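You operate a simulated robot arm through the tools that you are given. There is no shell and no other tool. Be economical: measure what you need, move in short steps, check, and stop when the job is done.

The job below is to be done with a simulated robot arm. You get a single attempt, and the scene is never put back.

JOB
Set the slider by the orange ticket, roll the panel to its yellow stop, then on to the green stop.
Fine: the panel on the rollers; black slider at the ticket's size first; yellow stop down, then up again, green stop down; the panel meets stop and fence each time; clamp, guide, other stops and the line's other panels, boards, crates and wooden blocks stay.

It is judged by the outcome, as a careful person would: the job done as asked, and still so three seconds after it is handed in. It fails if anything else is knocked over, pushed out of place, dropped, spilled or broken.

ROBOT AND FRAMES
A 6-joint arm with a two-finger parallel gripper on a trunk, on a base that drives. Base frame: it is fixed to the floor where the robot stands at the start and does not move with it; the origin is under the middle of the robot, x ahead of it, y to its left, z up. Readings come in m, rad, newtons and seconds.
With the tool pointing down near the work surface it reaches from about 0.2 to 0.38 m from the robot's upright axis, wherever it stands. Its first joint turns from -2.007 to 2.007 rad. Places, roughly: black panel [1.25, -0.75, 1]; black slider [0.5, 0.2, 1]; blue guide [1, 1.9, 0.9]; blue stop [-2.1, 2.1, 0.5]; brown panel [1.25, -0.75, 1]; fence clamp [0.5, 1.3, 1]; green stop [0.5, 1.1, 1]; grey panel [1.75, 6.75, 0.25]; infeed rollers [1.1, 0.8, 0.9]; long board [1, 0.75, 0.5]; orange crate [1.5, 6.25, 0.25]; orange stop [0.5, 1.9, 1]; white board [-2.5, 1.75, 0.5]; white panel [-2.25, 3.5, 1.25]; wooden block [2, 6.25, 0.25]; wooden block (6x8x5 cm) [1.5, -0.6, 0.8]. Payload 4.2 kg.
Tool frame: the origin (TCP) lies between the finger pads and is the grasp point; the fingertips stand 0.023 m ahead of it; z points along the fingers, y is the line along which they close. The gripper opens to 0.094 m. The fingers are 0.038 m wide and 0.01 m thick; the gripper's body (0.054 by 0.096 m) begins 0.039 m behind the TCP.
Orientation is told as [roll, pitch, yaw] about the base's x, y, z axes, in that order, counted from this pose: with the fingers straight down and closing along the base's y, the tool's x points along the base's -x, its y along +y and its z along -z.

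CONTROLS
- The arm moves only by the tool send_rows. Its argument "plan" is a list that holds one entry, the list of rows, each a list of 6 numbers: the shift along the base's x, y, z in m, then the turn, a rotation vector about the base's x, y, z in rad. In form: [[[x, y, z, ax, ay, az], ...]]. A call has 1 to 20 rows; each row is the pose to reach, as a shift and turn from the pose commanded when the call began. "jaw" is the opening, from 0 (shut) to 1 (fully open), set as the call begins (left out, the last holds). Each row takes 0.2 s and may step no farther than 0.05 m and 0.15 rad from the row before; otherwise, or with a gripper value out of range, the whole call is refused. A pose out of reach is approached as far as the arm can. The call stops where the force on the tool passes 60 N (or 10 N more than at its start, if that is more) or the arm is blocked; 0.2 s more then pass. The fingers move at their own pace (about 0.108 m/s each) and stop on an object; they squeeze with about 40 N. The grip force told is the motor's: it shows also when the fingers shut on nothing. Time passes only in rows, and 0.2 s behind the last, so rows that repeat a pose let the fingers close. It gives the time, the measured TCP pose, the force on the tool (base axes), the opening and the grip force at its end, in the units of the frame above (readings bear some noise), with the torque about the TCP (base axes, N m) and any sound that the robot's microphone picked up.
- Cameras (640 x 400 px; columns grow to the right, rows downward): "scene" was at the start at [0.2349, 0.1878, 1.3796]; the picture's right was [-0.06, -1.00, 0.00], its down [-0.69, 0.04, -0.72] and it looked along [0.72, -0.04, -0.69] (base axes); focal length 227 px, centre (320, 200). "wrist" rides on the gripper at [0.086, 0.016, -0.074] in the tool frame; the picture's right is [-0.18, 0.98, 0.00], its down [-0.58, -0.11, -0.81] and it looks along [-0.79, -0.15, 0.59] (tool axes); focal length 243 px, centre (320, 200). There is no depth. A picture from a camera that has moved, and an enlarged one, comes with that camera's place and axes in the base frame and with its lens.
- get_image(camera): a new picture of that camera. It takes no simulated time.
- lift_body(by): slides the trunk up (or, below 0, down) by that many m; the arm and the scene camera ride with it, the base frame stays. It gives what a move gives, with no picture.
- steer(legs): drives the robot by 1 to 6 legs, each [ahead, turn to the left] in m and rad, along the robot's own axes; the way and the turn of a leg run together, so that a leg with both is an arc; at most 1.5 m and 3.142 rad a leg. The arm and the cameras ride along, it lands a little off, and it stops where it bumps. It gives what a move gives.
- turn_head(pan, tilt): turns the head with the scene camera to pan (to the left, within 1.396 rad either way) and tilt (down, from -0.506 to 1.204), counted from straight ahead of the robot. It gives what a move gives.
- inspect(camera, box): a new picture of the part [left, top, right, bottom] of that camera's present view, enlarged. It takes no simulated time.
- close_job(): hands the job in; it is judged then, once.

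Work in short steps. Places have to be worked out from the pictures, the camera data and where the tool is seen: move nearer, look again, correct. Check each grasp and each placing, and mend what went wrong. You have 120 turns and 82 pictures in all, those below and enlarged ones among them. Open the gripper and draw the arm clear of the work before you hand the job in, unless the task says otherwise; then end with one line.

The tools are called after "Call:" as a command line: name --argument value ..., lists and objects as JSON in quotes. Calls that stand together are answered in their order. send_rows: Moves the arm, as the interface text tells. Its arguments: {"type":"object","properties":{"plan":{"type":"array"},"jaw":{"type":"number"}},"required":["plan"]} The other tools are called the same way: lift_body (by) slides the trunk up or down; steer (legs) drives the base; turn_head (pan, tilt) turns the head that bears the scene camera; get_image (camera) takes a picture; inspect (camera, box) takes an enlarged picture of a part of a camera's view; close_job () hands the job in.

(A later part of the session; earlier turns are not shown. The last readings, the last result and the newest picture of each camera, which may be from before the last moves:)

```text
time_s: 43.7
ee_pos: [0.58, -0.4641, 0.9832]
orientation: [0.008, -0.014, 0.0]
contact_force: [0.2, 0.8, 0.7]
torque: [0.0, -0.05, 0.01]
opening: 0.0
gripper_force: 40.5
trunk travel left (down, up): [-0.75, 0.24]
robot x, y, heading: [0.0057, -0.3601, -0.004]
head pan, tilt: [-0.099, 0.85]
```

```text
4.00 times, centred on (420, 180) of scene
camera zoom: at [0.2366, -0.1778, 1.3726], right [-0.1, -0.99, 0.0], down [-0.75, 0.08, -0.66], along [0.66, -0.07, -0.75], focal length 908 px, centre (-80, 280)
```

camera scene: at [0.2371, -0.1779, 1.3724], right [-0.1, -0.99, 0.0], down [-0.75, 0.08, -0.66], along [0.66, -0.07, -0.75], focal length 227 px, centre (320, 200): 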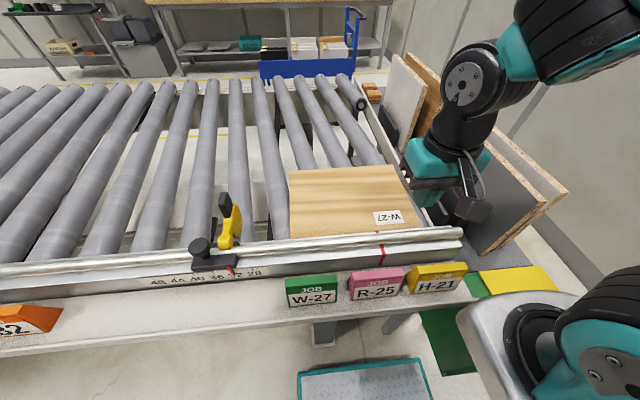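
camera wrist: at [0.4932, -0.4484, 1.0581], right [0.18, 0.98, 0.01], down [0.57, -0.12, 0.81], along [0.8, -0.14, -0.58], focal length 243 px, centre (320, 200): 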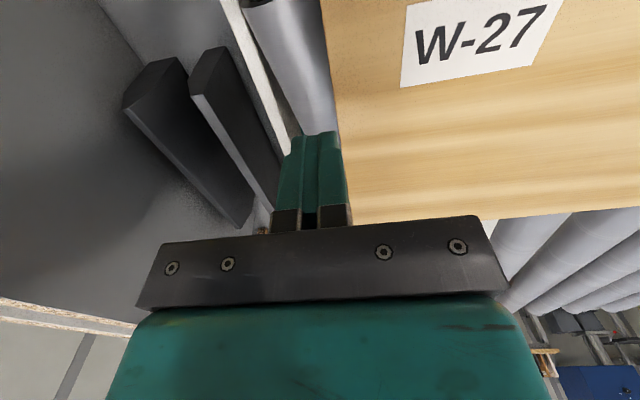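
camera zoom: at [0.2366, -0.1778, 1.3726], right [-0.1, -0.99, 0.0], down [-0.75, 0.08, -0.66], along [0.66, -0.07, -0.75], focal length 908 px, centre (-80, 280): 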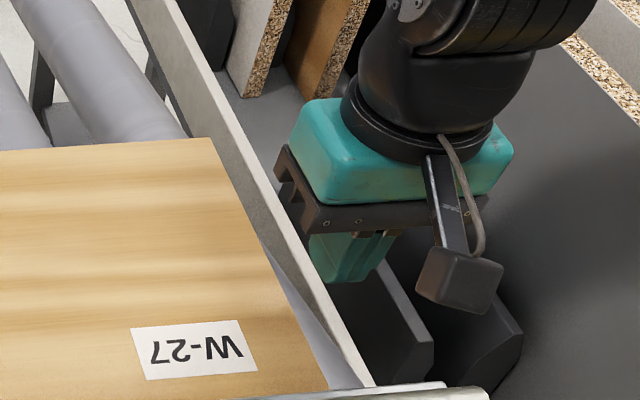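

Between panel (y≈-0.452) and end rail (≈-0.486) there's about 3 cm; the fingers are 2 cm. I centre at y≈-0.469 and lower so the tip is just above the roller.

Call:
send_rows --plan '[[[0, -0.005, 0, 0, 0, 0], [0, -0.005, -0.02, 0, 0, 0], [0, -0.005, -0.03, 0, 0, 0], [0, -0.005, -0.039, 0, 0, 0]]]'

Call:
get_image --camera "wrist"

```text
time_s: 44.7
ee_pos: [0.5795, -0.4671, 0.9439]
orientation: [0.009, -0.015, 0.0]
contact_force: [0.2, 0.1, 0.1]
torque: [0.0, 0.0, -0.01]
opening: 0.0001
gripper_force: 40.4
trunk travel left (down, up): [-0.75, 0.24]
robot x, y, heading: [0.0031, -0.362, -0.002]
head pan, tilt: [-0.099, 0.85]
```

```text
42 pictures are left
camera wrist: at [0.4929, -0.4531, 1.019], right [0.18, 0.98, 0.01], down [0.57, -0.12, 0.81], along [0.8, -0.14, -0.58], focal length 243 px, centre (320, 200)
```

wrist: 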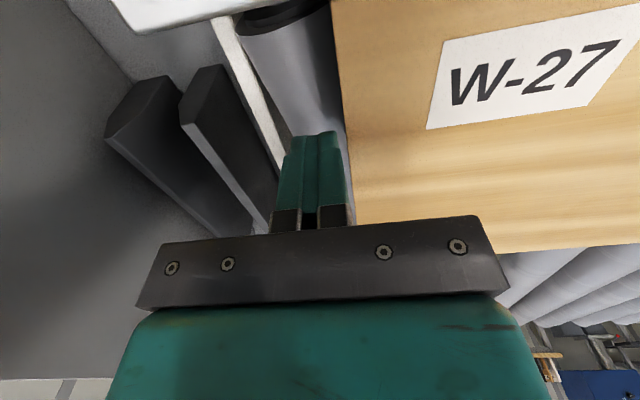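

Fingers are in the gap with no contact. I push +y slowly by 9 cm.

Call:
send_rows --plan '[[[0, 0.006, 0, 0, 0, 0], [0, 0.012, 0, 0, 0, 0], [0, 0.018, 0, 0, 0, 0], [0, 0.024, 0, 0, 0, 0], [0, 0.03, 0, 0, 0, 0], [0, 0.036, 0, 0, 0, 0], [0, 0.042, 0, 0, 0, 0], [0, 0.048, 0, 0, 0, 0], [0, 0.054, 0, 0, 0, 0], [0, 0.06, 0, 0, 0, 0], [0, 0.066, 0, 0, 0, 0], [0, 0.072, 0, 0, 0, 0], [0, 0.078, 0, 0, 0, 0], [0, 0.083, 0, 0, 0, 0], [0, 0.088, 0, 0, 0, 0], [0, 0.09, 0, 0, 0, 0]]]'

Call:
get_image --camera "scene"

```text
time_s: 48.1
ee_pos: [0.5795, -0.378, 0.9445]
orientation: [0.008, -0.014, -0.001]
contact_force: [0.9, 0.4, 0.3]
torque: [0.0, 0.02, -0.01]
opening: 0.0001
gripper_force: 39.9
trunk travel left (down, up): [-0.75, 0.24]
robot x, y, heading: [0.0061, -0.3642, -0.0]
head pan, tilt: [-0.099, 0.85]
```

```text
41 pictures are left
camera scene: at [0.2371, -0.1779, 1.3724], right [-0.1, -0.99, 0.0], down [-0.75, 0.08, -0.66], along [0.66, -0.07, -0.75], focal length 227 px, centre (320, 200)
```

scene: 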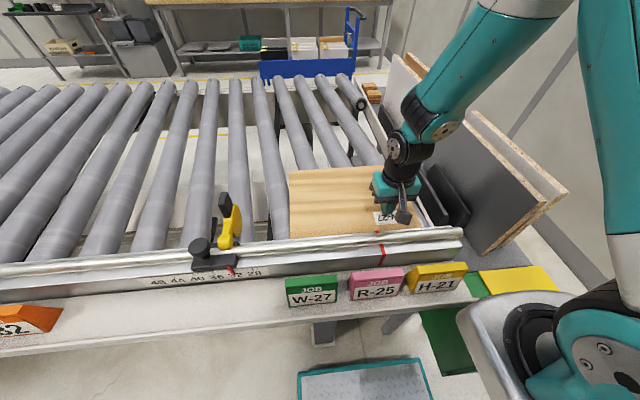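

The panel didn't move: the fingers passed over it, so its top is below z≈0.92. I feel downward gently to find the top.

Call:
send_rows --plan '[[[0, 0, -0.003, 0, 0, 0], [0, 0, -0.006, 0, 0, 0]]]'

Call:
inspect --camera "scene" --box '[340, 140, 500, 240]'

```text
time_s: 48.8
ee_pos: [0.5794, -0.378, 0.9426]
orientation: [0.01, -0.018, 0.001]
contact_force: [-10.8, -1.5, 45.2]
torque: [-0.12, 1.12, -0.08]
opening: 0.0
gripper_force: 40.1
trunk travel left (down, up): [-0.75, 0.24]
robot x, y, heading: [0.0083, -0.3618, 0.001]
head pan, tilt: [-0.099, 0.85]
stopped in row 2: the force on the tool passed its limit at 64 N (the readings are from after the stop); the commanded pose is now the measured one
```

```text
4.00 times, centred on (420, 190) of scene
camera zoom: at [0.2351, -0.1779, 1.3732], right [-0.1, -0.99, 0.0], down [-0.75, 0.08, -0.66], along [0.66, -0.07, -0.75], focal length 908 px, centre (-80, 240)
```

zoom: 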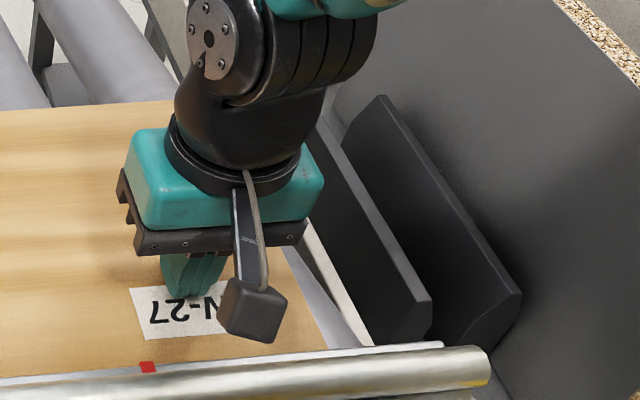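

Panel top is at z≈0.919. I lift, return to the gap, and lower to tip z≈0.906, then push.

Call:
send_rows --plan '[[[0, 0, 0.02, 0, 0, 0], [0, -0.045, 0.02, 0, 0, 0], [0, -0.089, 0.02, 0, 0, 0], [0, -0.091, 0.005, 0, 0, 0], [0, -0.091, -0.008, 0, 0, 0], [0, -0.091, -0.013, 0, 0, 0], [0, -0.085, -0.013, 0, 0, 0], [0, -0.079, -0.013, 0, 0, 0], [0, -0.073, -0.013, 0, 0, 0], [0, -0.067, -0.013, 0, 0, 0], [0, -0.061, -0.013, 0, 0, 0], [0, -0.055, -0.013, 0, 0, 0], [0, -0.049, -0.013, 0, 0, 0], [0, -0.043, -0.013, 0, 0, 0], [0, -0.037, -0.013, 0, 0, 0]]]'

Call:
get_image --camera "scene"

```text
time_s: 52.0
ee_pos: [0.5807, -0.416, 0.9269]
orientation: [0.011, -0.018, 0.0]
contact_force: [-0.1, -0.4, 0.2]
torque: [-0.01, -0.01, 0.01]
opening: 0.0
gripper_force: 40.7
trunk travel left (down, up): [-0.75, 0.24]
robot x, y, heading: [0.006, -0.3618, -0.001]
head pan, tilt: [-0.099, 0.85]
```

```text
39 pictures are left
camera scene: at [0.237, -0.178, 1.3724], right [-0.1, -0.99, 0.0], down [-0.75, 0.08, -0.66], along [0.66, -0.07, -0.75], focal length 227 px, centre (320, 200)
```

scene: 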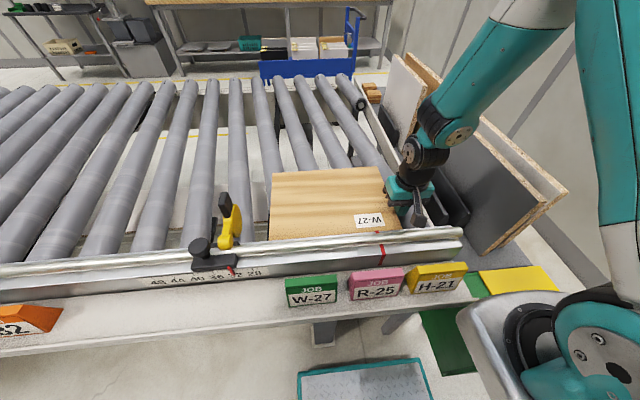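

The panel rolls. I continue 5.5 cm, slowly.

Call:
send_rows --plan '[[[0, 0.006, 0, 0, 0, 0], [0, 0.012, 0, 0, 0, 0], [0, 0.018, 0, 0, 0, 0], [0, 0.024, 0, 0, 0, 0], [0, 0.03, 0, 0, 0, 0], [0, 0.036, 0, 0, 0, 0], [0, 0.042, 0, 0, 0, 0], [0, 0.047, 0, 0, 0, 0], [0, 0.051, 0, 0, 0, 0], [0, 0.054, 0, 0, 0, 0], [0, 0.055, 0, 0, 0, 0]]]'

Call:
inspect --camera "scene" --box '[180, 150, 420, 300]'

```text
time_s: 54.4
ee_pos: [0.58, -0.3596, 0.9285]
orientation: [0.012, -0.016, 0.0]
contact_force: [-0.9, 0.0, 0.7]
torque: [0.0, 0.02, -0.04]
opening: 0.0
gripper_force: 39.8
trunk travel left (down, up): [-0.75, 0.24]
robot x, y, heading: [0.0071, -0.3634, -0.005]
head pan, tilt: [-0.099, 0.85]
```

```text
2.67 times, centred on (300, 225) of scene
camera zoom: at [0.237, -0.1779, 1.3724], right [-0.1, -0.99, 0.0], down [-0.75, 0.08, -0.66], along [0.66, -0.07, -0.75], focal length 605 px, centre (373, 133)
```

zoom: 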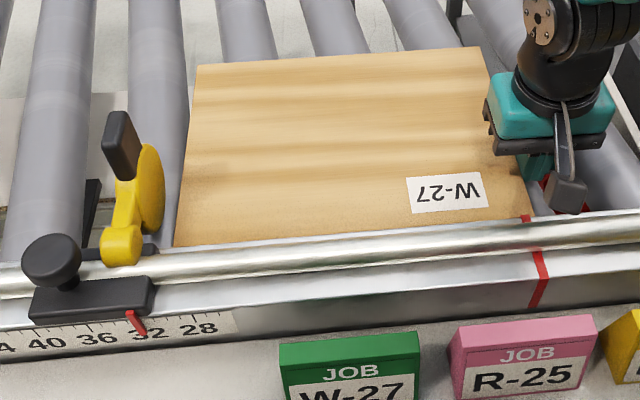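

About 2.5 cm remain to the stop. I push 1.9 cm more and then zoom on the stop.

Call:
send_rows --plan '[[[0, 0.005, 0, 0, 0, 0], [0, 0.01, 0, 0, 0, 0], [0, 0.014, 0, 0, 0, 0], [0, 0.017, 0, 0, 0, 0], [0, 0.019, 0, 0, 0, 0], [0, 0.019, 0, 0, 0, 0]]]'

Call:
inspect --camera "scene" --box '[190, 180, 286, 240]'

```text
time_s: 55.8
ee_pos: [0.5804, -0.3413, 0.9271]
orientation: [0.01, -0.019, 0.0]
contact_force: [2.8, -7.0, 4.5]
torque: [-0.14, -0.06, -0.07]
opening: 0.0
gripper_force: 40.1
trunk travel left (down, up): [-0.75, 0.24]
robot x, y, heading: [0.0051, -0.3628, -0.0]
head pan, tilt: [-0.099, 0.85]
```

```text
6.67 times, centred on (238, 210) of scene
camera zoom: at [0.2371, -0.1783, 1.3725], right [-0.1, -0.99, 0.0], down [-0.75, 0.08, -0.66], along [0.66, -0.07, -0.75], focal length 1512 px, centre (867, 133)
```

zoom: 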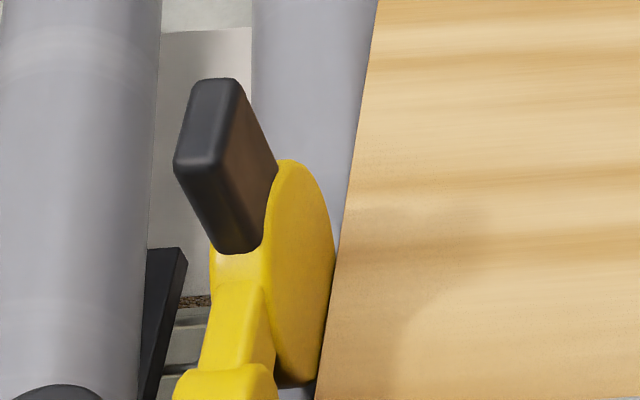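

The panel touches the stop with about 7 N. Now I make sure it lies against the fence: I lift, set the fingers lightly on the panel's top and draw it toward the fence (-x).

Call:
send_rows --plan '[[[0, -0.005, 0.0, 0, 0, 0], [0, -0.005, 0.035, 0, 0, 0], [0.02, 0.03, 0.035, 0, 0, 0], [0.03, 0.075, 0.035, 0, 0, 0], [0.03, 0.12, 0.035, 0, 0, 0], [0.03, 0.12, 0.02, 0, 0, 0], [0.03, 0.12, 0.017, 0, 0, 0], [0.03, 0.12, 0.0145, 0, 0, 0], [0.03, 0.12, 0.0145, 0, 0, 0]]]'

```text
time_s: 57.8
ee_pos: [0.6091, -0.2197, 0.9438]
orientation: [0.013, -0.019, 0.0]
contact_force: [-0.9, 0.2, 21.0]
torque: [-0.09, 0.37, -0.08]
opening: 0.0002
gripper_force: 40.1
trunk travel left (down, up): [-0.75, 0.24]
robot x, y, heading: [0.0063, -0.3574, -0.006]
head pan, tilt: [-0.099, 0.85]
```

Pressing with 21 N. I draw 12 mm toward the fence in small steps and watch the force.

Call:
send_rows --plan '[[[-0.003, 0, 0, 0, 0, 0], [-0.006, 0, 0, 0, 0, 0], [-0.009, 0, 0, 0, 0, 0], [-0.012, 0, 0, 0, 0, 0]]]'

Call:
inspect --camera "scene" --box '[180, 150, 420, 300]'

```text
time_s: 58.8
ee_pos: [0.6004, -0.2204, 0.9436]
orientation: [0.013, -0.019, 0.0]
contact_force: [18.4, 0.0, 33.8]
torque: [-0.17, 0.19, 0.09]
opening: 0.0
gripper_force: 39.9
trunk travel left (down, up): [-0.75, 0.24]
robot x, y, heading: [0.0033, -0.3554, -0.002]
head pan, tilt: [-0.099, 0.85]
```

```text
2.67 times, centred on (300, 225) of scene
camera zoom: at [0.2372, -0.1782, 1.3726], right [-0.1, -0.99, 0.0], down [-0.75, 0.08, -0.66], along [0.66, -0.07, -0.75], focal length 605 px, centre (373, 133)
```

zoom: 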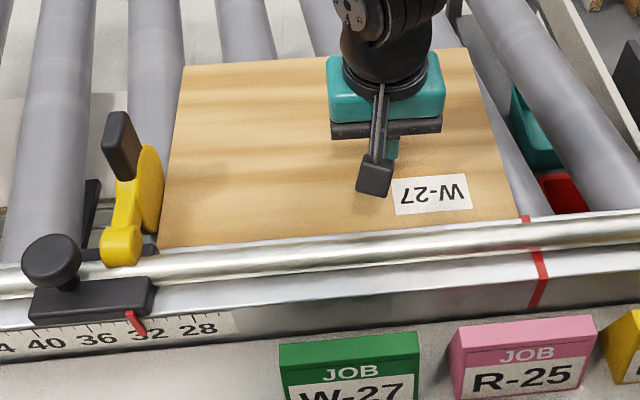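

The draw met 18 N of resistance and the panel hardly shifted, so it's probably at the fence already. I check the gap by looking along the fence with the wrist camera.

Call:
send_rows --plan '[[[0, 0, 0.04, 0, 0, 0.12], [-0.02, -0.03, 0.08, 0, 0, 0.27], [-0.04, -0.06, 0.1, 0, 0, 0.42], [-0.06, -0.09, 0.1, 0, 0, 0.57], [-0.07, -0.1, 0.1, 0, 0, 0.72], [-0.07, -0.1, 0.1, 0, 0, 0.87], [-0.07, -0.1, 0.1, 0, 0, 1.02], [-0.07, -0.1, 0.1, 0, 0, 1.17], [-0.07, -0.1, 0.1, 0, 0, 1.32], [-0.07, -0.1, 0.1, 0, 0, 1.47], [-0.07, -0.1, 0.1, 0, 0, 1.57]]]'

Call:
get_image --camera "wrist"

```text
refused: row 2 steps farther than a row can; nothing moved
```

```text
35 pictures are left
camera wrist: at [0.5129, -0.2063, 1.0173], right [0.18, 0.98, 0.02], down [0.57, -0.12, 0.82], along [0.8, -0.14, -0.58], focal length 243 px, centre (320, 200)
```

wrist: 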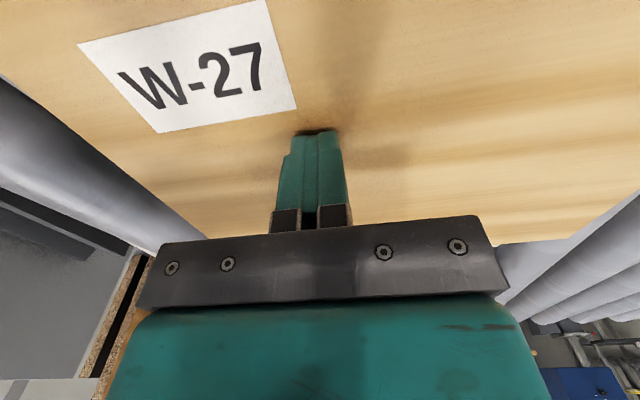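

Step too long; I repeat with smaller steps.

Call:
send_rows --plan '[[[0, 0, 0.04, 0, 0, 0.12], [-0.02, -0.02, 0.07, 0, 0, 0.27], [-0.04, -0.04, 0.1, 0, 0, 0.42], [-0.06, -0.07, 0.1, 0, 0, 0.57], [-0.07, -0.1, 0.1, 0, 0, 0.72], [-0.07, -0.1, 0.1, 0, 0, 0.87], [-0.07, -0.1, 0.1, 0, 0, 1.02], [-0.07, -0.1, 0.1, 0, 0, 1.17], [-0.07, -0.1, 0.1, 0, 0, 1.32], [-0.07, -0.1, 0.1, 0, 0, 1.47], [-0.07, -0.1, 0.1, 0, 0, 1.57]]]'

Call:
get_image --camera "wrist"

```text
time_s: 61.1
ee_pos: [0.5299, -0.3215, 1.0416]
orientation: [0.01, -0.017, 1.572]
contact_force: [-0.2, -0.4, 0.0]
torque: [0.03, -0.03, 0.02]
opening: 0.0
gripper_force: 39.8
trunk travel left (down, up): [-0.75, 0.24]
robot x, y, heading: [0.005, -0.3623, 0.002]
head pan, tilt: [-0.099, 0.85]
```

```text
34 pictures are left
camera wrist: at [0.5143, -0.4095, 1.1163], right [-0.98, 0.18, 0.01], down [0.12, 0.57, 0.81], along [0.14, 0.8, -0.58], focal length 243 px, centre (320, 200)
```

wrist: 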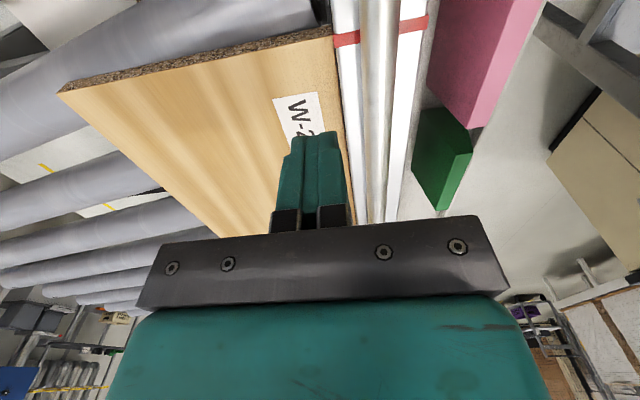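

Call:
inspect --camera "wrist" --box '[288, 0, 416, 80]'

Call:
inspect --camera "wrist" --box '[320, 130, 416, 230]'

```text
5.00 times, centred on (352, 40) of wrist
camera zoom: at [0.5143, -0.4095, 1.1163], right [-0.98, 0.18, 0.01], down [0.12, 0.57, 0.81], along [0.14, 0.8, -0.58], focal length 1213 px, centre (160, 1000)
```

zoom: 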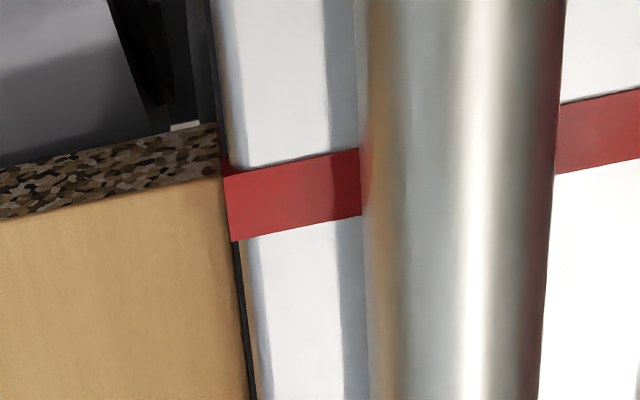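

```text
4.00 times, centred on (368, 180) of wrist
camera zoom: at [0.5143, -0.4095, 1.1163], right [-0.98, 0.18, 0.01], down [0.12, 0.57, 0.81], along [0.14, 0.8, -0.58], focal length 970 px, centre (128, 280)
```

zoom: 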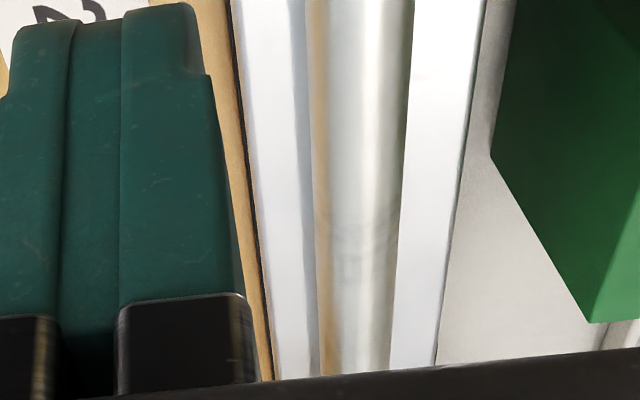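

The panel's near edge lies on the fence (dark hairline only) and its right end sits on the red line, so it is seated at the stop. Now I raise the yellow stop: I drive back to the station in front of it.

Call:
steer --legs '[[-0.13, 0], [0, 1.571], [0.38, 0], [0, -1.571], [0.04, 0]]'

Call:
send_rows --plan '[[[0, 0, 0.04, 0, 0, -0.15], [0, 0, 0.08, 0, 0, -0.3], [0, 0, 0.1, 0, 0, -0.45], [0, 0, 0.1, 0, 0, -0.6], [0, 0, 0.1, 0, 0, -0.75], [0, 0, 0.1, 0, 0, -0.9], [0, 0, 0.1, 0, 0, -1.05], [0, 0, 0.1, 0, 0, -1.2], [0, 0, 0.1, 0, 0, -1.35], [0, 0, 0.1, 0, 0, -1.5], [0, 0, 0.1, 0, 0, -1.57]]]' --jaw 0.6

Call:
get_image --camera "wrist"

Call:
get_image --camera "scene"

```text
time_s: 72.6
ee_pos: [0.4414, 0.0591, 1.0423]
orientation: [0.011, -0.018, 1.565]
contact_force: [-0.5, 1.1, 0.1]
torque: [-0.03, 0.01, 0.02]
opening: 0.0
gripper_force: 39.9
trunk travel left (down, up): [-0.75, 0.24]
robot x, y, heading: [-0.0823, 0.02, -0.007]
head pan, tilt: [-0.099, 0.85]
```

```text
time_s: 75.0
ee_pos: [0.4406, 0.0582, 1.1426]
orientation: [0.01, -0.018, -0.007]
contact_force: [-0.8, 0.0, 0.3]
torque: [0.01, 0.0, -0.04]
opening: 0.0564
gripper_force: 0.0
trunk travel left (down, up): [-0.75, 0.24]
robot x, y, heading: [-0.0807, 0.0179, -0.007]
head pan, tilt: [-0.099, 0.85]
```

```text
31 pictures are left
camera wrist: at [0.3541, 0.0745, 1.2164], right [0.19, 0.98, 0.01], down [0.57, -0.12, 0.81], along [0.8, -0.15, -0.58], focal length 243 px, centre (320, 200)
```

wrist: 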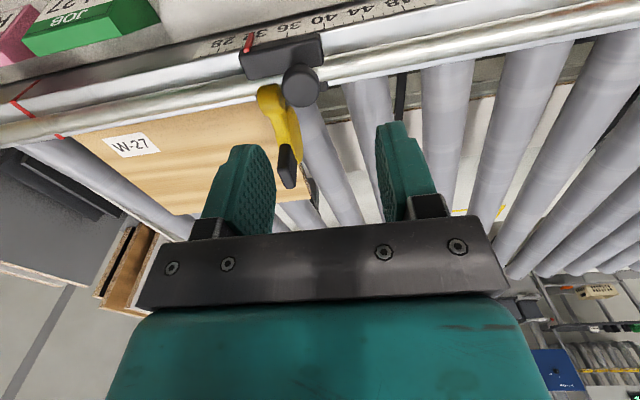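

```text
30 pictures are left
camera scene: at [0.1495, 0.2042, 1.3724], right [-0.1, -0.99, 0.0], down [-0.75, 0.08, -0.66], along [0.66, -0.07, -0.75], focal length 227 px, centre (320, 200)
```

scene: 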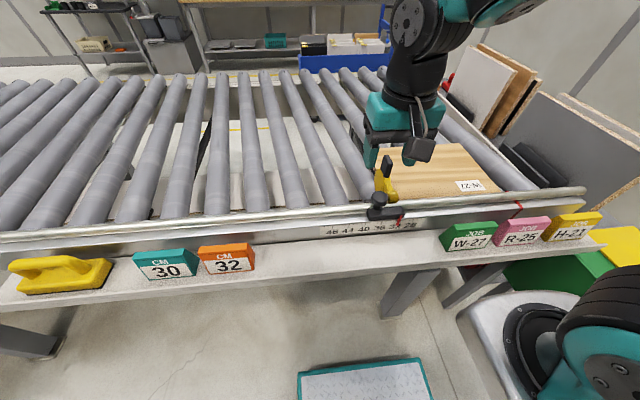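

Grip end is near (0.563, -0.002, 1.037), hub near (0.483, 0.968). I'll push the grip back with closed fingers (turned 90° so only 2 cm thick along x) along an arc. First I drive 5 cm ahead, turn and close the gripper above.

Call:
steer --legs '[[0.05, 0.007]]'

Call:
send_rows --plan '[[[0.01, 0, 0, 0, 0, 0.15], [0.03, -0.01, 0, 0, 0, 0.3], [0.05, -0.02, 0, 0, 0, 0.45], [0.07, -0.03, 0, 0, 0, 0.6], [0.08, -0.04, 0, 0, 0, 0.75], [0.09, -0.05, 0, 0, 0, 0.9], [0.1, -0.06, 0, 0, 0, 1.05], [0.11, -0.06, 0, 0, 0, 1.2], [0.11, -0.06, 0, 0, 0, 1.35], [0.11, -0.06, 0, 0, 0, 1.5], [0.11, -0.06, 0, 0, 0, 1.577]]]' --jaw 0

```text
time_s: 75.9
ee_pos: [0.49, 0.0618, 1.142]
orientation: [0.01, -0.018, 0.002]
contact_force: [-0.4, -0.1, 0.1]
torque: [0.04, 0.0, 0.04]
opening: 0.0565
gripper_force: 0.1
trunk travel left (down, up): [-0.75, 0.24]
robot x, y, heading: [-0.032, 0.0191, 0.002]
head pan, tilt: [-0.099, 0.85]
```

```text
time_s: 78.3
ee_pos: [0.601, 0.0028, 1.142]
orientation: [0.013, -0.018, 1.582]
contact_force: [0.1, 0.2, -0.3]
torque: [0.02, -0.04, 0.0]
opening: 0.0
gripper_force: 40.0
trunk travel left (down, up): [-0.75, 0.24]
robot x, y, heading: [-0.0288, 0.0194, 0.005]
head pan, tilt: [-0.099, 0.85]
```

I descend beyond the grip and push it back along the first half of the arc.

Call:
send_rows --plan '[[[0, -0.005, -0.04, 0, 0, 0], [0, -0.005, -0.08, 0, 0, 0], [0, -0.005, -0.105, 0, 0, 0], [-0.018, -0.005, -0.107, 0, 0, 0], [-0.035, -0.005, -0.107, 0, 0, 0], [-0.043, -0.005, -0.096, 0, 0, 0], [-0.053, -0.005, -0.086, 0, 0, 0], [-0.0655, -0.005, -0.077, 0, 0, 0], [-0.079, -0.005, -0.071, 0, 0, 0], [-0.093, -0.005, -0.067, 0, 0, 0]]]'

Call:
inspect --camera "scene" --box '[310, 110, 470, 210]'

```text
time_s: 79.4
ee_pos: [0.5946, -0.0021, 1.0424]
orientation: [-0.035, -0.02, 1.571]
contact_force: [8.8, 0.0, 3.7]
torque: [0.0, -0.13, -0.01]
opening: 0.0002
gripper_force: 40.0
trunk travel left (down, up): [-0.75, 0.24]
robot x, y, heading: [-0.0293, 0.0187, -0.001]
head pan, tilt: [-0.099, 0.85]
stopped in row 5: the force on the tool passed its limit at 72 N (the readings are from after the stop); the commanded pose is now the measured one
```

```text
4.00 times, centred on (390, 160) of scene
camera zoom: at [0.1998, 0.2057, 1.3721], right [-0.1, -1.0, 0.0], down [-0.75, 0.07, -0.66], along [0.66, -0.06, -0.75], focal length 908 px, centre (40, 360)
```

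zoom: 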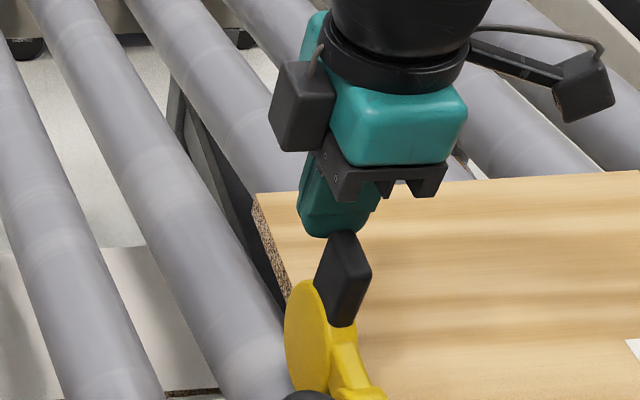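

The push spiked to 72 N on touching the grip, likely from speed. I back off and push again slowly with a rising path.

Call:
send_rows --plan '[[[0.008, 0, -0.004, 0.03, 0, 0], [0.0, 0, -0.004, 0.03, 0, 0], [-0.003, 0, -0.004, 0.03, 0, 0], [-0.006, 0, -0.003, 0.03, 0, 0], [-0.009, 0, -0.002, 0.03, 0, 0], [-0.012, 0, -0.001, 0.03, 0, 0], [-0.015, 0, 0.0, 0.03, 0, 0], [-0.018, 0, 0.003, 0.03, 0, 0], [-0.022, 0, 0.006, 0.03, 0, 0], [-0.026, 0, 0.01, 0.03, 0, 0], [-0.03, 0, 0.014, 0.03, 0, 0]]]'

Call:
inspect --camera "scene" --box '[310, 110, 470, 210]'

```text
time_s: 80.7
ee_pos: [0.5944, -0.0013, 1.0432]
orientation: [-0.061, -0.054, 1.574]
contact_force: [7.1, -1.7, 2.4]
torque: [-0.06, -0.13, 0.04]
opening: 0.0
gripper_force: 39.6
trunk travel left (down, up): [-0.75, 0.24]
robot x, y, heading: [-0.0343, 0.0236, -0.001]
head pan, tilt: [-0.099, 0.85]
stopped in row 6: the force on the tool passed its limit at 62 N (the readings are from after the stop); the commanded pose is now the measured one
```

```text
4.00 times, centred on (390, 160) of scene
camera zoom: at [0.2001, 0.2055, 1.3718], right [-0.1, -1.0, 0.0], down [-0.75, 0.07, -0.66], along [0.66, -0.06, -0.75], focal length 908 px, centre (40, 360)
```

zoom: 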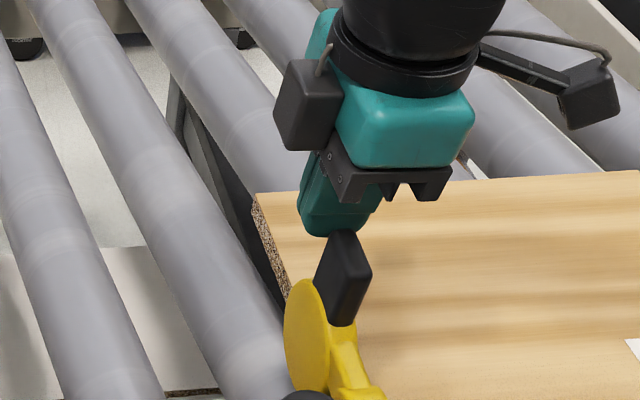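

The push meets the grip's end face and jams. I restore the tool's tilt, drop the tip lower (z≈0.998) so it gets under the grip's far side, then push back and up.

Call:
send_rows --plan '[[[0.012, -0.001, 0.0, 0.06, 0.036, 0], [0.018, -0.001, -0.012, 0.06, 0.036, 0], [0.018, -0.001, -0.023, 0.06, 0.036, 0], [0.012, -0.001, -0.023, 0.06, 0.036, 0], [0.006, -0.001, -0.023, 0.06, 0.036, 0], [0.002, -0.001, -0.023, 0.06, 0.036, 0], [-0.002, -0.001, -0.023, 0.06, 0.036, 0]]]'

Call:
inspect --camera "scene" --box '[350, 140, 446, 200]'

```text
time_s: 82.2
ee_pos: [0.5995, -0.0028, 1.0246]
orientation: [-0.046, -0.116, 1.571]
contact_force: [47.4, -1.1, 32.0]
torque: [-0.38, 0.24, 0.58]
opening: 0.0002
gripper_force: 39.9
trunk travel left (down, up): [-0.75, 0.24]
robot x, y, heading: [-0.0331, 0.0233, 0.001]
head pan, tilt: [-0.099, 0.85]
```

```text
6.67 times, centred on (398, 170) of scene
camera zoom: at [0.2012, 0.2056, 1.3726], right [-0.1, -1.0, 0.0], down [-0.75, 0.07, -0.66], along [0.66, -0.06, -0.75], focal length 1512 px, centre (-200, 400)
```

zoom: 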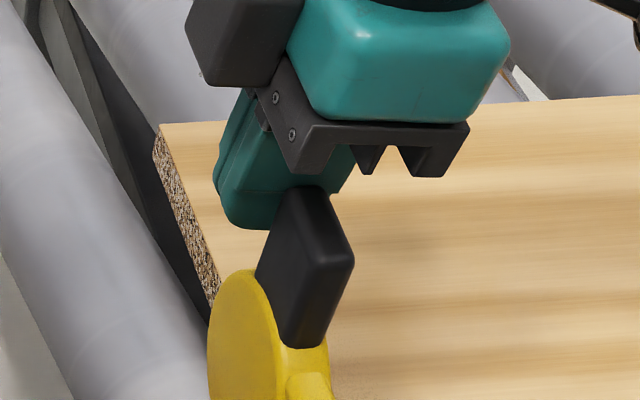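

The fingers are now behind the grip, pressing 47 N. I move up along the arc's tangent so the grip is lifted.

Call:
send_rows --plan '[[[0.004, 0, 0.004, 0, 0.05, 0], [0.002, 0, 0.009, 0, 0.1, 0], [-0.001, 0, 0.014, 0, 0.1, 0], [-0.004, 0, 0.019, 0, 0.1, 0], [-0.008, 0, 0.024, 0, 0.1, 0], [-0.013, 0, 0.029, 0, 0.1, 0], [-0.018, 0, 0.034, 0, 0.1, 0]]]'

Call:
inspect --camera "scene" --box '[330, 120, 458, 200]'

```text
time_s: 83.8
ee_pos: [0.5744, -0.0025, 1.0563]
orientation: [0.078, -0.114, 1.559]
contact_force: [20.0, 1.4, 21.2]
torque: [-0.22, -0.2, 0.19]
opening: 0.0
gripper_force: 39.9
trunk travel left (down, up): [-0.75, 0.24]
robot x, y, heading: [-0.0333, 0.02, -0.001]
head pan, tilt: [-0.099, 0.85]
```

```text
5.00 times, centred on (394, 160) of scene
camera zoom: at [0.1999, 0.2058, 1.3724], right [-0.1, -1.0, 0.0], down [-0.75, 0.07, -0.66], along [0.66, -0.06, -0.75], focal length 1134 px, centre (-50, 400)
```

zoom: 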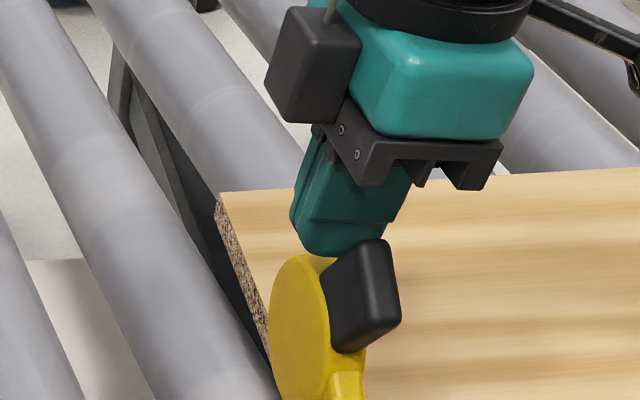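

The stop is swinging up. I continue along the arc, straightening the tool.

Call:
send_rows --plan '[[[-0.009, 0, 0.006, -0.02, -0.02, 0], [-0.018, 0, 0.01, -0.04, -0.03, 0], [-0.027, 0, 0.013, -0.06, -0.05, 0], [-0.035, 0, 0.015, -0.08, -0.06, 0], [-0.043, 0, 0.017, -0.1, -0.07, 0], [-0.051, 0, 0.018, -0.11, -0.07, 0], [-0.059, 0, 0.019, -0.11, -0.07, 0], [-0.066, 0, 0.0194, -0.11, -0.07, 0]]]'

Call:
inspect --camera "scene" --box '[330, 120, 458, 200]'

```text
time_s: 84.9
ee_pos: [0.5441, -0.0013, 1.0734]
orientation: [0.001, -0.035, 1.566]
contact_force: [6.2, 1.0, 13.4]
torque: [-0.15, -0.02, 0.07]
opening: 0.0001
gripper_force: 40.0
trunk travel left (down, up): [-0.75, 0.24]
robot x, y, heading: [-0.0301, 0.021, 0.002]
head pan, tilt: [-0.099, 0.85]
stopped in row 5: the force on the tool passed its limit at 62 N (the readings are from after the stop); the commanded pose is now the measured one
```

```text
5.00 times, centred on (394, 160) of scene
camera zoom: at [0.1994, 0.2058, 1.3716], right [-0.1, -1.0, 0.0], down [-0.75, 0.07, -0.66], along [0.66, -0.06, -0.75], focal length 1134 px, centre (-50, 400)
```

zoom: 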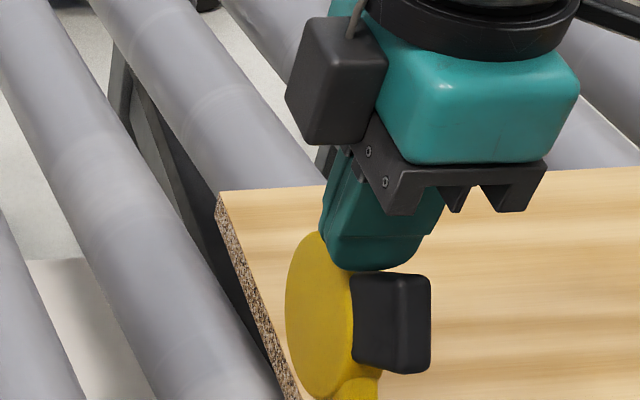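

Nearly up; the tip is wedged between grip and disc. I continue with a little more height and further back.

Call:
send_rows --plan '[[[-0.004, 0, 0.006, 0, 0, 0], [-0.01, 0, 0.009, 0, 0, 0], [-0.017, 0, 0.01, 0, 0, 0], [-0.024, 0, 0.01, 0, 0, 0], [-0.031, 0, 0.01, 0, 0, 0], [-0.038, 0, 0.01, 0, 0, 0], [-0.046, 0, 0.009, 0, 0, 0], [-0.054, 0, 0.008, 0, 0, 0]]]'

Call:
inspect --camera "scene" --box '[330, 120, 458, 200]'

```text
time_s: 86.7
ee_pos: [0.4865, -0.0017, 1.0815]
orientation: [0.004, -0.036, 1.563]
contact_force: [-3.9, -2.2, 21.4]
torque: [-0.34, 0.34, -0.06]
opening: 0.0001
gripper_force: 39.8
trunk travel left (down, up): [-0.75, 0.24]
robot x, y, heading: [-0.0277, 0.0226, 0.005]
head pan, tilt: [-0.099, 0.85]
```

```text
5.00 times, centred on (394, 160) of scene
camera zoom: at [0.1986, 0.2056, 1.3727], right [-0.1, -1.0, 0.0], down [-0.75, 0.07, -0.66], along [0.66, -0.06, -0.75], focal length 1134 px, centre (-50, 400)
```

zoom: 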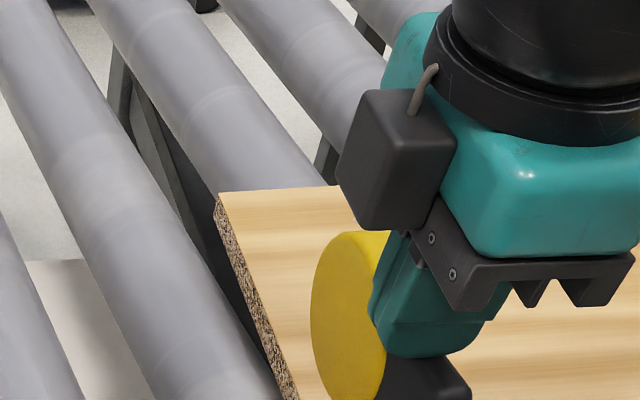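

Disc is up now, finger pressing on the grip. I follow it back and down to the end, then withdraw upward and look.

Call:
send_rows --plan '[[[-0.008, 0, -0.002, 0, 0, 0], [-0.016, 0, -0.005, 0, 0, 0], [-0.024, 0, -0.008, 0, 0, 0], [-0.032, 0, -0.012, 0, 0, 0], [-0.04, 0, -0.016, 0, 0, 0]]]'

Call:
inspect --camera "scene" --box '[330, 140, 458, 220]'

```text
time_s: 87.9
ee_pos: [0.4451, -0.0021, 1.0655]
orientation: [0.007, -0.037, 1.563]
contact_force: [-18.6, -0.3, 31.4]
torque: [-0.38, 0.15, -0.25]
opening: 0.0
gripper_force: 39.9
trunk travel left (down, up): [-0.75, 0.24]
robot x, y, heading: [-0.0313, 0.0171, 0.004]
head pan, tilt: [-0.099, 0.85]
```

```text
5.00 times, centred on (394, 180) of scene
camera zoom: at [0.1976, 0.2057, 1.3728], right [-0.1, -1.0, 0.0], down [-0.75, 0.07, -0.66], along [0.66, -0.06, -0.75], focal length 1134 px, centre (-50, 300)
```

zoom: 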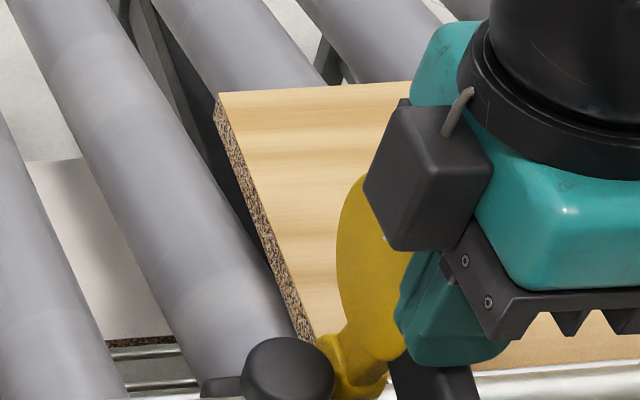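

The stop looks upright. I press slightly more, then withdraw straight up and back, and check it stays.

Call:
send_rows --plan '[[[-0.007, 0, -0.003, 0, 0, 0], [-0.01, 0, 0.0, 0, 0, 0], [-0.012, 0, 0.04, 0, 0, 0], [-0.012, 0, 0.08, 0, 0, 0], [-0.012, 0, 0.1, 0, 0, 0]]]'

Call:
get_image --camera "scene"

```text
time_s: 89.1
ee_pos: [0.437, -0.0034, 1.1654]
orientation: [0.007, -0.036, 1.563]
contact_force: [-0.1, -0.1, -0.5]
torque: [0.01, 0.02, -0.01]
opening: 0.0
gripper_force: 40.4
trunk travel left (down, up): [-0.75, 0.24]
robot x, y, heading: [-0.0322, 0.0227, -0.001]
head pan, tilt: [-0.099, 0.85]
```

```text
22 pictures are left
camera scene: at [0.1997, 0.2057, 1.3723], right [-0.1, -1.0, 0.0], down [-0.75, 0.07, -0.66], along [0.66, -0.06, -0.75], focal length 227 px, centre (320, 200)
```

scene: 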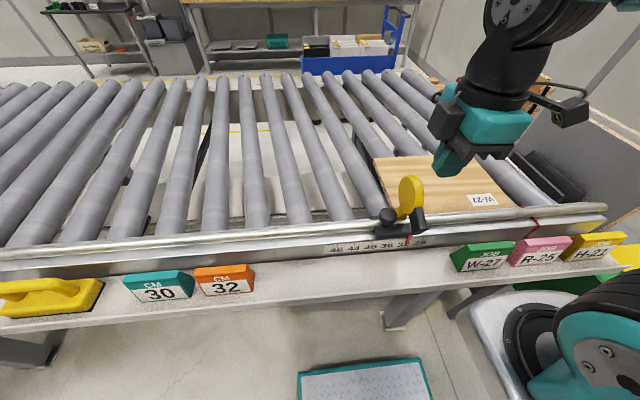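

Yellow stop is up again and the slider is in place. Now I go to a station at y≈-0.14 to push the panel onward.

Call:
steer --legs '[[-0.09, 0], [0, -1.571], [0.16, 0], [0, 1.571], [0.13, 0]]'

Call:
send_rows --plan '[[[0.01, -0.03, 0, 0, 0, -0.15], [0.02, -0.06, 0, 0, 0, -0.3], [0.03, -0.09, 0, 0, 0, -0.45], [0.04, -0.12, 0, 0, 0, -0.6], [0.05, -0.15, 0, 0, 0, -0.75], [0.06, -0.18, 0, 0, 0, -0.9], [0.07, -0.19, 0, 0, 0, -1.05], [0.08, -0.2, 0, 0, 0, -1.2], [0.08, -0.21, 0, 0, 0, -1.35], [0.08, -0.22, 0, 0, 0, -1.5], [0.08, -0.22, 0, 0.035, 0, -1.563]]]'

```text
time_s: 99.7
ee_pos: [0.4761, -0.168, 1.165]
orientation: [0.004, -0.036, 1.555]
contact_force: [0.0, 0.3, -0.2]
torque: [-0.01, -0.03, 0.03]
opening: 0.0
gripper_force: 40.0
trunk travel left (down, up): [-0.75, 0.24]
robot x, y, heading: [0.0124, -0.1415, -0.014]
head pan, tilt: [-0.099, 0.85]
```

```text
time_s: 102.1
ee_pos: [0.5561, -0.3871, 1.1638]
orientation: [0.027, -0.06, -0.01]
contact_force: [0.1, -0.3, 0.7]
torque: [0.03, -0.03, 0.02]
opening: 0.0
gripper_force: 39.9
trunk travel left (down, up): [-0.75, 0.24]
robot x, y, heading: [0.0118, -0.1396, -0.01]
head pan, tilt: [-0.099, 0.85]
```

I straighten the tool and lower beside the panel's right edge, then begin the push.

Call:
send_rows --plan '[[[0.004, 0, -0.04, -0.027, 0.06, 0.01], [0.008, 0, -0.08, -0.027, 0.06, 0.01], [0.008, 0, -0.12, -0.027, 0.06, 0.01], [0.008, 0, -0.16, -0.027, 0.06, 0.01], [0.008, 0, -0.2, -0.027, 0.06, 0.01], [0.008, 0, -0.225, -0.027, 0.06, 0.01], [0.008, 0, -0.235, -0.027, 0.06, 0.01], [0.008, 0.01, -0.235, -0.027, 0.06, 0.01], [0.008, 0.02, -0.235, -0.027, 0.06, 0.01], [0.008, 0.03, -0.235, -0.027, 0.06, 0.01], [0.008, 0.037, -0.235, -0.027, 0.06, 0.01], [0.008, 0.044, -0.235, -0.027, 0.06, 0.01], [0.008, 0.051, -0.235, -0.027, 0.06, 0.01], [0.008, 0.058, -0.235, -0.027, 0.06, 0.01], [0.008, 0.066, -0.235, -0.027, 0.06, 0.01], [0.008, 0.074, -0.235, -0.027, 0.06, 0.01]]]'

Call:
get_image --camera "scene"

```text
time_s: 105.5
ee_pos: [0.5638, -0.3131, 0.9307]
orientation: [0.003, 0.001, 0.002]
contact_force: [-0.4, 0.5, 0.1]
torque: [0.01, -0.01, 0.01]
opening: 0.0001
gripper_force: 39.5
trunk travel left (down, up): [-0.75, 0.24]
robot x, y, heading: [0.0131, -0.1378, -0.004]
head pan, tilt: [-0.099, 0.85]
```

```text
21 pictures are left
camera scene: at [0.2413, 0.042, 1.3724], right [-0.11, -0.99, 0.0], down [-0.75, 0.08, -0.66], along [0.66, -0.07, -0.75], focal length 227 px, centre (320, 200)
```

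scene: 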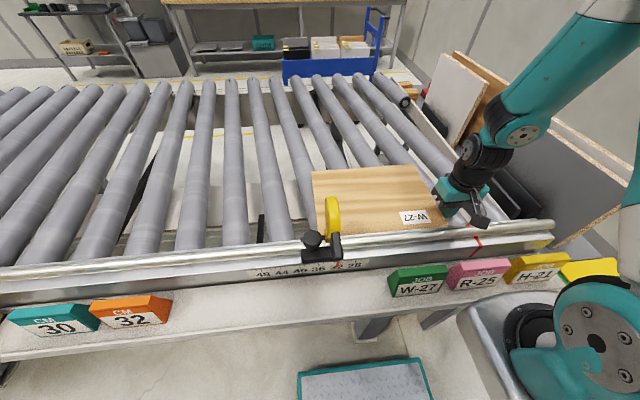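

The panel passes the raised stop cleanly. I keep pushing 24 cm.

Call:
send_rows --plan '[[[0, 0.012, 0, 0, 0, 0], [0, 0.024, 0, 0, 0, 0], [0, 0.036, 0, 0, 0, 0], [0, 0.048, 0, 0, 0, 0], [0, 0.06, 0, 0, 0, 0], [0, 0.072, 0, 0, 0, 0], [0, 0.084, 0, 0, 0, 0], [0, 0.096, 0, 0, 0, 0], [0, 0.108, 0, 0, 0, 0], [0, 0.12, 0, 0, 0, 0], [0, 0.132, 0, 0, 0, 0], [0, 0.144, 0, 0, 0, 0], [0, 0.156, 0, 0, 0, 0], [0, 0.168, 0, 0, 0, 0], [0, 0.18, 0, 0, 0, 0], [0, 0.192, 0, 0, 0, 0], [0, 0.204, 0, 0, 0, 0], [0, 0.216, 0, 0, 0, 0], [0, 0.228, 0, 0, 0, 0], [0, 0.24, 0, 0, 0, 0]]]'

Call:
send_rows --plan '[[[0, 0.012, 0, 0, 0, 0], [0, 0.024, 0, 0, 0, 0], [0, 0.036, 0, 0, 0, 0], [0, 0.048, 0, 0, 0, 0], [0, 0.06, 0, 0, 0, 0], [0, 0.072, 0, 0, 0, 0], [0, 0.084, 0, 0, 0, 0], [0, 0.096, 0, 0, 0, 0], [0, 0.108, 0, 0, 0, 0], [0, 0.12, 0, 0, 0, 0], [0, 0.127, 0, 0, 0, 0], [0, 0.133, 0, 0, 0, 0], [0, 0.138, 0, 0, 0, 0], [0, 0.142, 0, 0, 0, 0], [0, 0.145, 0, 0, 0, 0]]]'

Call:
get_image --camera "scene"

```text
time_s: 109.7
ee_pos: [0.5624, -0.0726, 0.9298]
orientation: [0.003, 0.002, 0.001]
contact_force: [-1.0, 0.7, -0.1]
torque: [0.02, 0.0, 0.03]
opening: 0.0
gripper_force: 39.8
trunk travel left (down, up): [-0.75, 0.24]
robot x, y, heading: [0.0079, -0.1401, -0.01]
head pan, tilt: [-0.099, 0.85]
```

```text
time_s: 112.9
ee_pos: [0.5646, 0.0721, 0.9298]
orientation: [0.003, 0.003, 0.001]
contact_force: [0.7, -0.8, 0.3]
torque: [0.11, 0.04, 0.12]
opening: 0.0
gripper_force: 39.7
trunk travel left (down, up): [-0.75, 0.24]
robot x, y, heading: [0.0104, -0.1388, -0.009]
head pan, tilt: [-0.099, 0.85]
```

```text
20 pictures are left
camera scene: at [0.2413, 0.042, 1.3724], right [-0.11, -0.99, 0.0], down [-0.75, 0.08, -0.66], along [0.66, -0.07, -0.75], focal length 227 px, centre (320, 200)
```

scene: 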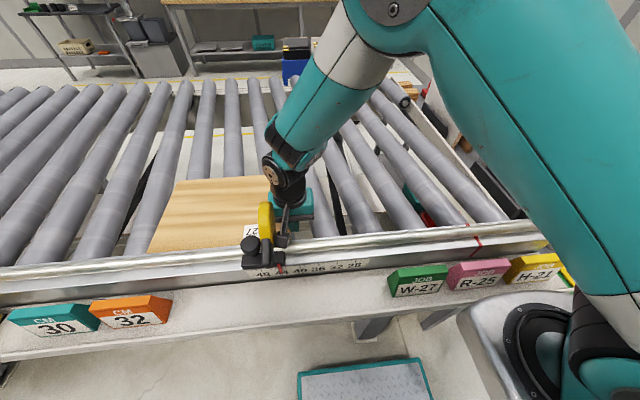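

The gripper's body caught the raised disc and carried the slider along to about 44. I retreat, and will first put the slider back to 32 from a new station before going on.

Call:
send_rows --plan '[[[0, -0.015, 0, 0, 0, 0], [0.005, -0.04, 0, 0, 0, 0], [0.005, -0.05, 0.045, 0, 0, 0], [0.005, -0.05, 0.09, 0, 0, 0], [0.005, -0.05, 0.135, 0, 0, 0], [0.0, -0.05, 0.18, 0, 0, 0], [-0.02, -0.05, 0.22, 0, 0, 0], [-0.06, -0.07, 0.22, 0, 0, 0], [-0.09, -0.1, 0.22, 0, 0, 0], [-0.1, -0.14, 0.22, 0, 0, 0]]]'

Call:
steer --legs '[[-0.13, 0], [0, 1.571], [0.4, 0], [0, -1.571], [0.13, 0]]'

Call:
turn_head --pan -0.5 --tilt 0.95

Call:
get_image --camera "scene"

```text
time_s: 115.1
ee_pos: [0.4636, -0.0676, 1.1497]
orientation: [0.002, 0.003, 0.001]
contact_force: [-0.3, -0.5, 0.1]
torque: [-0.02, 0.03, -0.01]
opening: 0.0
gripper_force: 39.8
trunk travel left (down, up): [-0.75, 0.24]
robot x, y, heading: [0.0076, -0.1424, -0.009]
head pan, tilt: [-0.099, 0.85]
```

```text
time_s: 127.0
ee_pos: [0.4673, 0.339, 1.1491]
orientation: [0.001, 0.002, 0.011]
contact_force: [0.3, 0.4, -0.5]
torque: [0.0, 0.0, -0.02]
opening: 0.0
gripper_force: 40.3
trunk travel left (down, up): [-0.75, 0.24]
robot x, y, heading: [0.0168, 0.2663, 0.006]
head pan, tilt: [-0.099, 0.85]
```

```text
time_s: 127.9
ee_pos: [0.4674, 0.3394, 1.1494]
orientation: [0.003, 0.0, 0.01]
contact_force: [0.6, 0.2, 0.0]
torque: [-0.01, -0.01, 0.0]
opening: 0.0001
gripper_force: 40.1
trunk travel left (down, up): [-0.75, 0.24]
robot x, y, heading: [0.0155, 0.2587, 0.005]
head pan, tilt: [-0.499, 0.949]
```

```text
19 pictures are left
camera scene: at [0.23, 0.4205, 1.3649], right [-0.48, -0.88, 0.0], down [-0.72, 0.39, -0.58], along [0.51, -0.28, -0.81], focal length 227 px, centre (320, 200)
```

scene: 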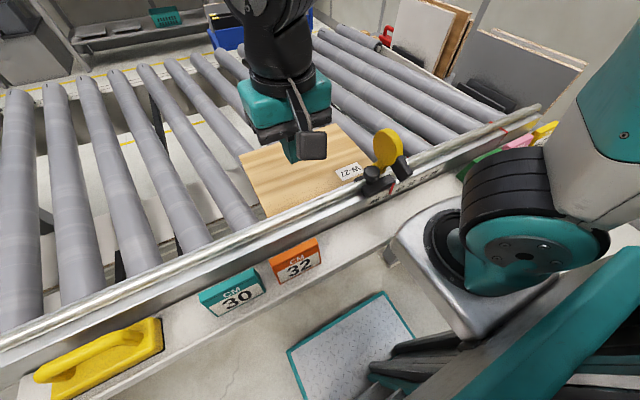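

The knob is near y≈0.16. I lower the closed fingers to its left and push it back to the same end point as before (TCP y≈0.070).

Call:
send_rows --plan '[[[0.008, -0.045, 0, 0, 0, 0], [0.015, -0.09, 0, 0, 0, 0], [0.015, -0.11, -0.03, 0, 0, 0], [0.015, -0.11, -0.07, 0, 0, 0], [0.015, -0.11, -0.11, 0, 0, 0], [0.015, -0.11, -0.14, 0, 0, -0.01], [0.015, -0.11, -0.152, 0, 0, -0.01], [0.015, -0.125, -0.152, 0, 0, -0.01], [0.015, -0.14, -0.152, 0, 0, -0.01], [0.015, -0.155, -0.152, 0, 0, -0.01], [0.015, -0.17, -0.152, 0, 0, -0.01], [0.015, -0.185, -0.152, 0, 0, -0.01], [0.015, -0.2, -0.152, 0, 0, -0.01], [0.015, -0.215, -0.152, 0, 0, -0.01], [0.015, -0.23, -0.152, 0, 0, -0.01], [0.015, -0.242, -0.152, 0, 0, -0.01], [0.015, -0.25, -0.152, 0, 0, -0.01], [0.015, -0.256, -0.152, 0, 0, -0.01]]]'

```text
time_s: 131.7
ee_pos: [0.4913, 0.0795, 0.9973]
orientation: [0.001, 0.003, 0.002]
contact_force: [0.3, 0.5, 0.6]
torque: [0.02, -0.04, 0.0]
opening: 0.0
gripper_force: 39.8
out of reach, approached as far as the arm can: row 5, 6, 7, 8, 9, 10, 11, 12, 13, 14, 15, 16, 17, 18
trunk travel left (down, up): [-0.75, 0.24]
robot x, y, heading: [0.0147, 0.2639, 0.007]
head pan, tilt: [-0.499, 0.949]
```

At y=0.0795 now; I creep the last 9 mm, back off and look at the pointer.

Call:
send_rows --plan '[[[0, -0.003, 0, 0, 0, 0], [0, -0.006, 0, 0, 0, 0], [0, -0.009, 0, 0, 0, 0], [0, -0.009, 0, 0, 0, 0], [0, 0.02, 0, 0, 0, 0], [0.01, 0.03, 0.04, 0, 0, 0], [0.02, 0.03, 0.08, 0, 0, 0], [0.02, 0.03, 0.12, 0, 0, 0]]]'

Call:
inspect --camera "scene" --box '[372, 140, 468, 200]'

```text
time_s: 133.5
ee_pos: [0.5116, 0.1095, 1.1183]
orientation: [0.002, 0.001, 0.002]
contact_force: [0.8, 0.3, 0.6]
torque: [-0.01, 0.02, -0.01]
opening: 0.0
gripper_force: 40.5
out of reach, approached as far as the arm can: row 5
trunk travel left (down, up): [-0.75, 0.24]
robot x, y, heading: [0.0115, 0.2603, 0.004]
head pan, tilt: [-0.499, 0.949]
```

```text
6.67 times, centred on (420, 170) of scene
camera zoom: at [0.2303, 0.4204, 1.3648], right [-0.48, -0.88, 0.0], down [-0.72, 0.39, -0.58], along [0.51, -0.28, -0.81], focal length 1512 px, centre (-347, 400)
```

zoom: 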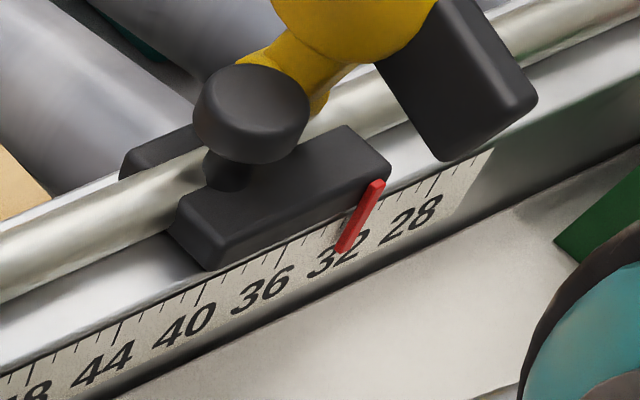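

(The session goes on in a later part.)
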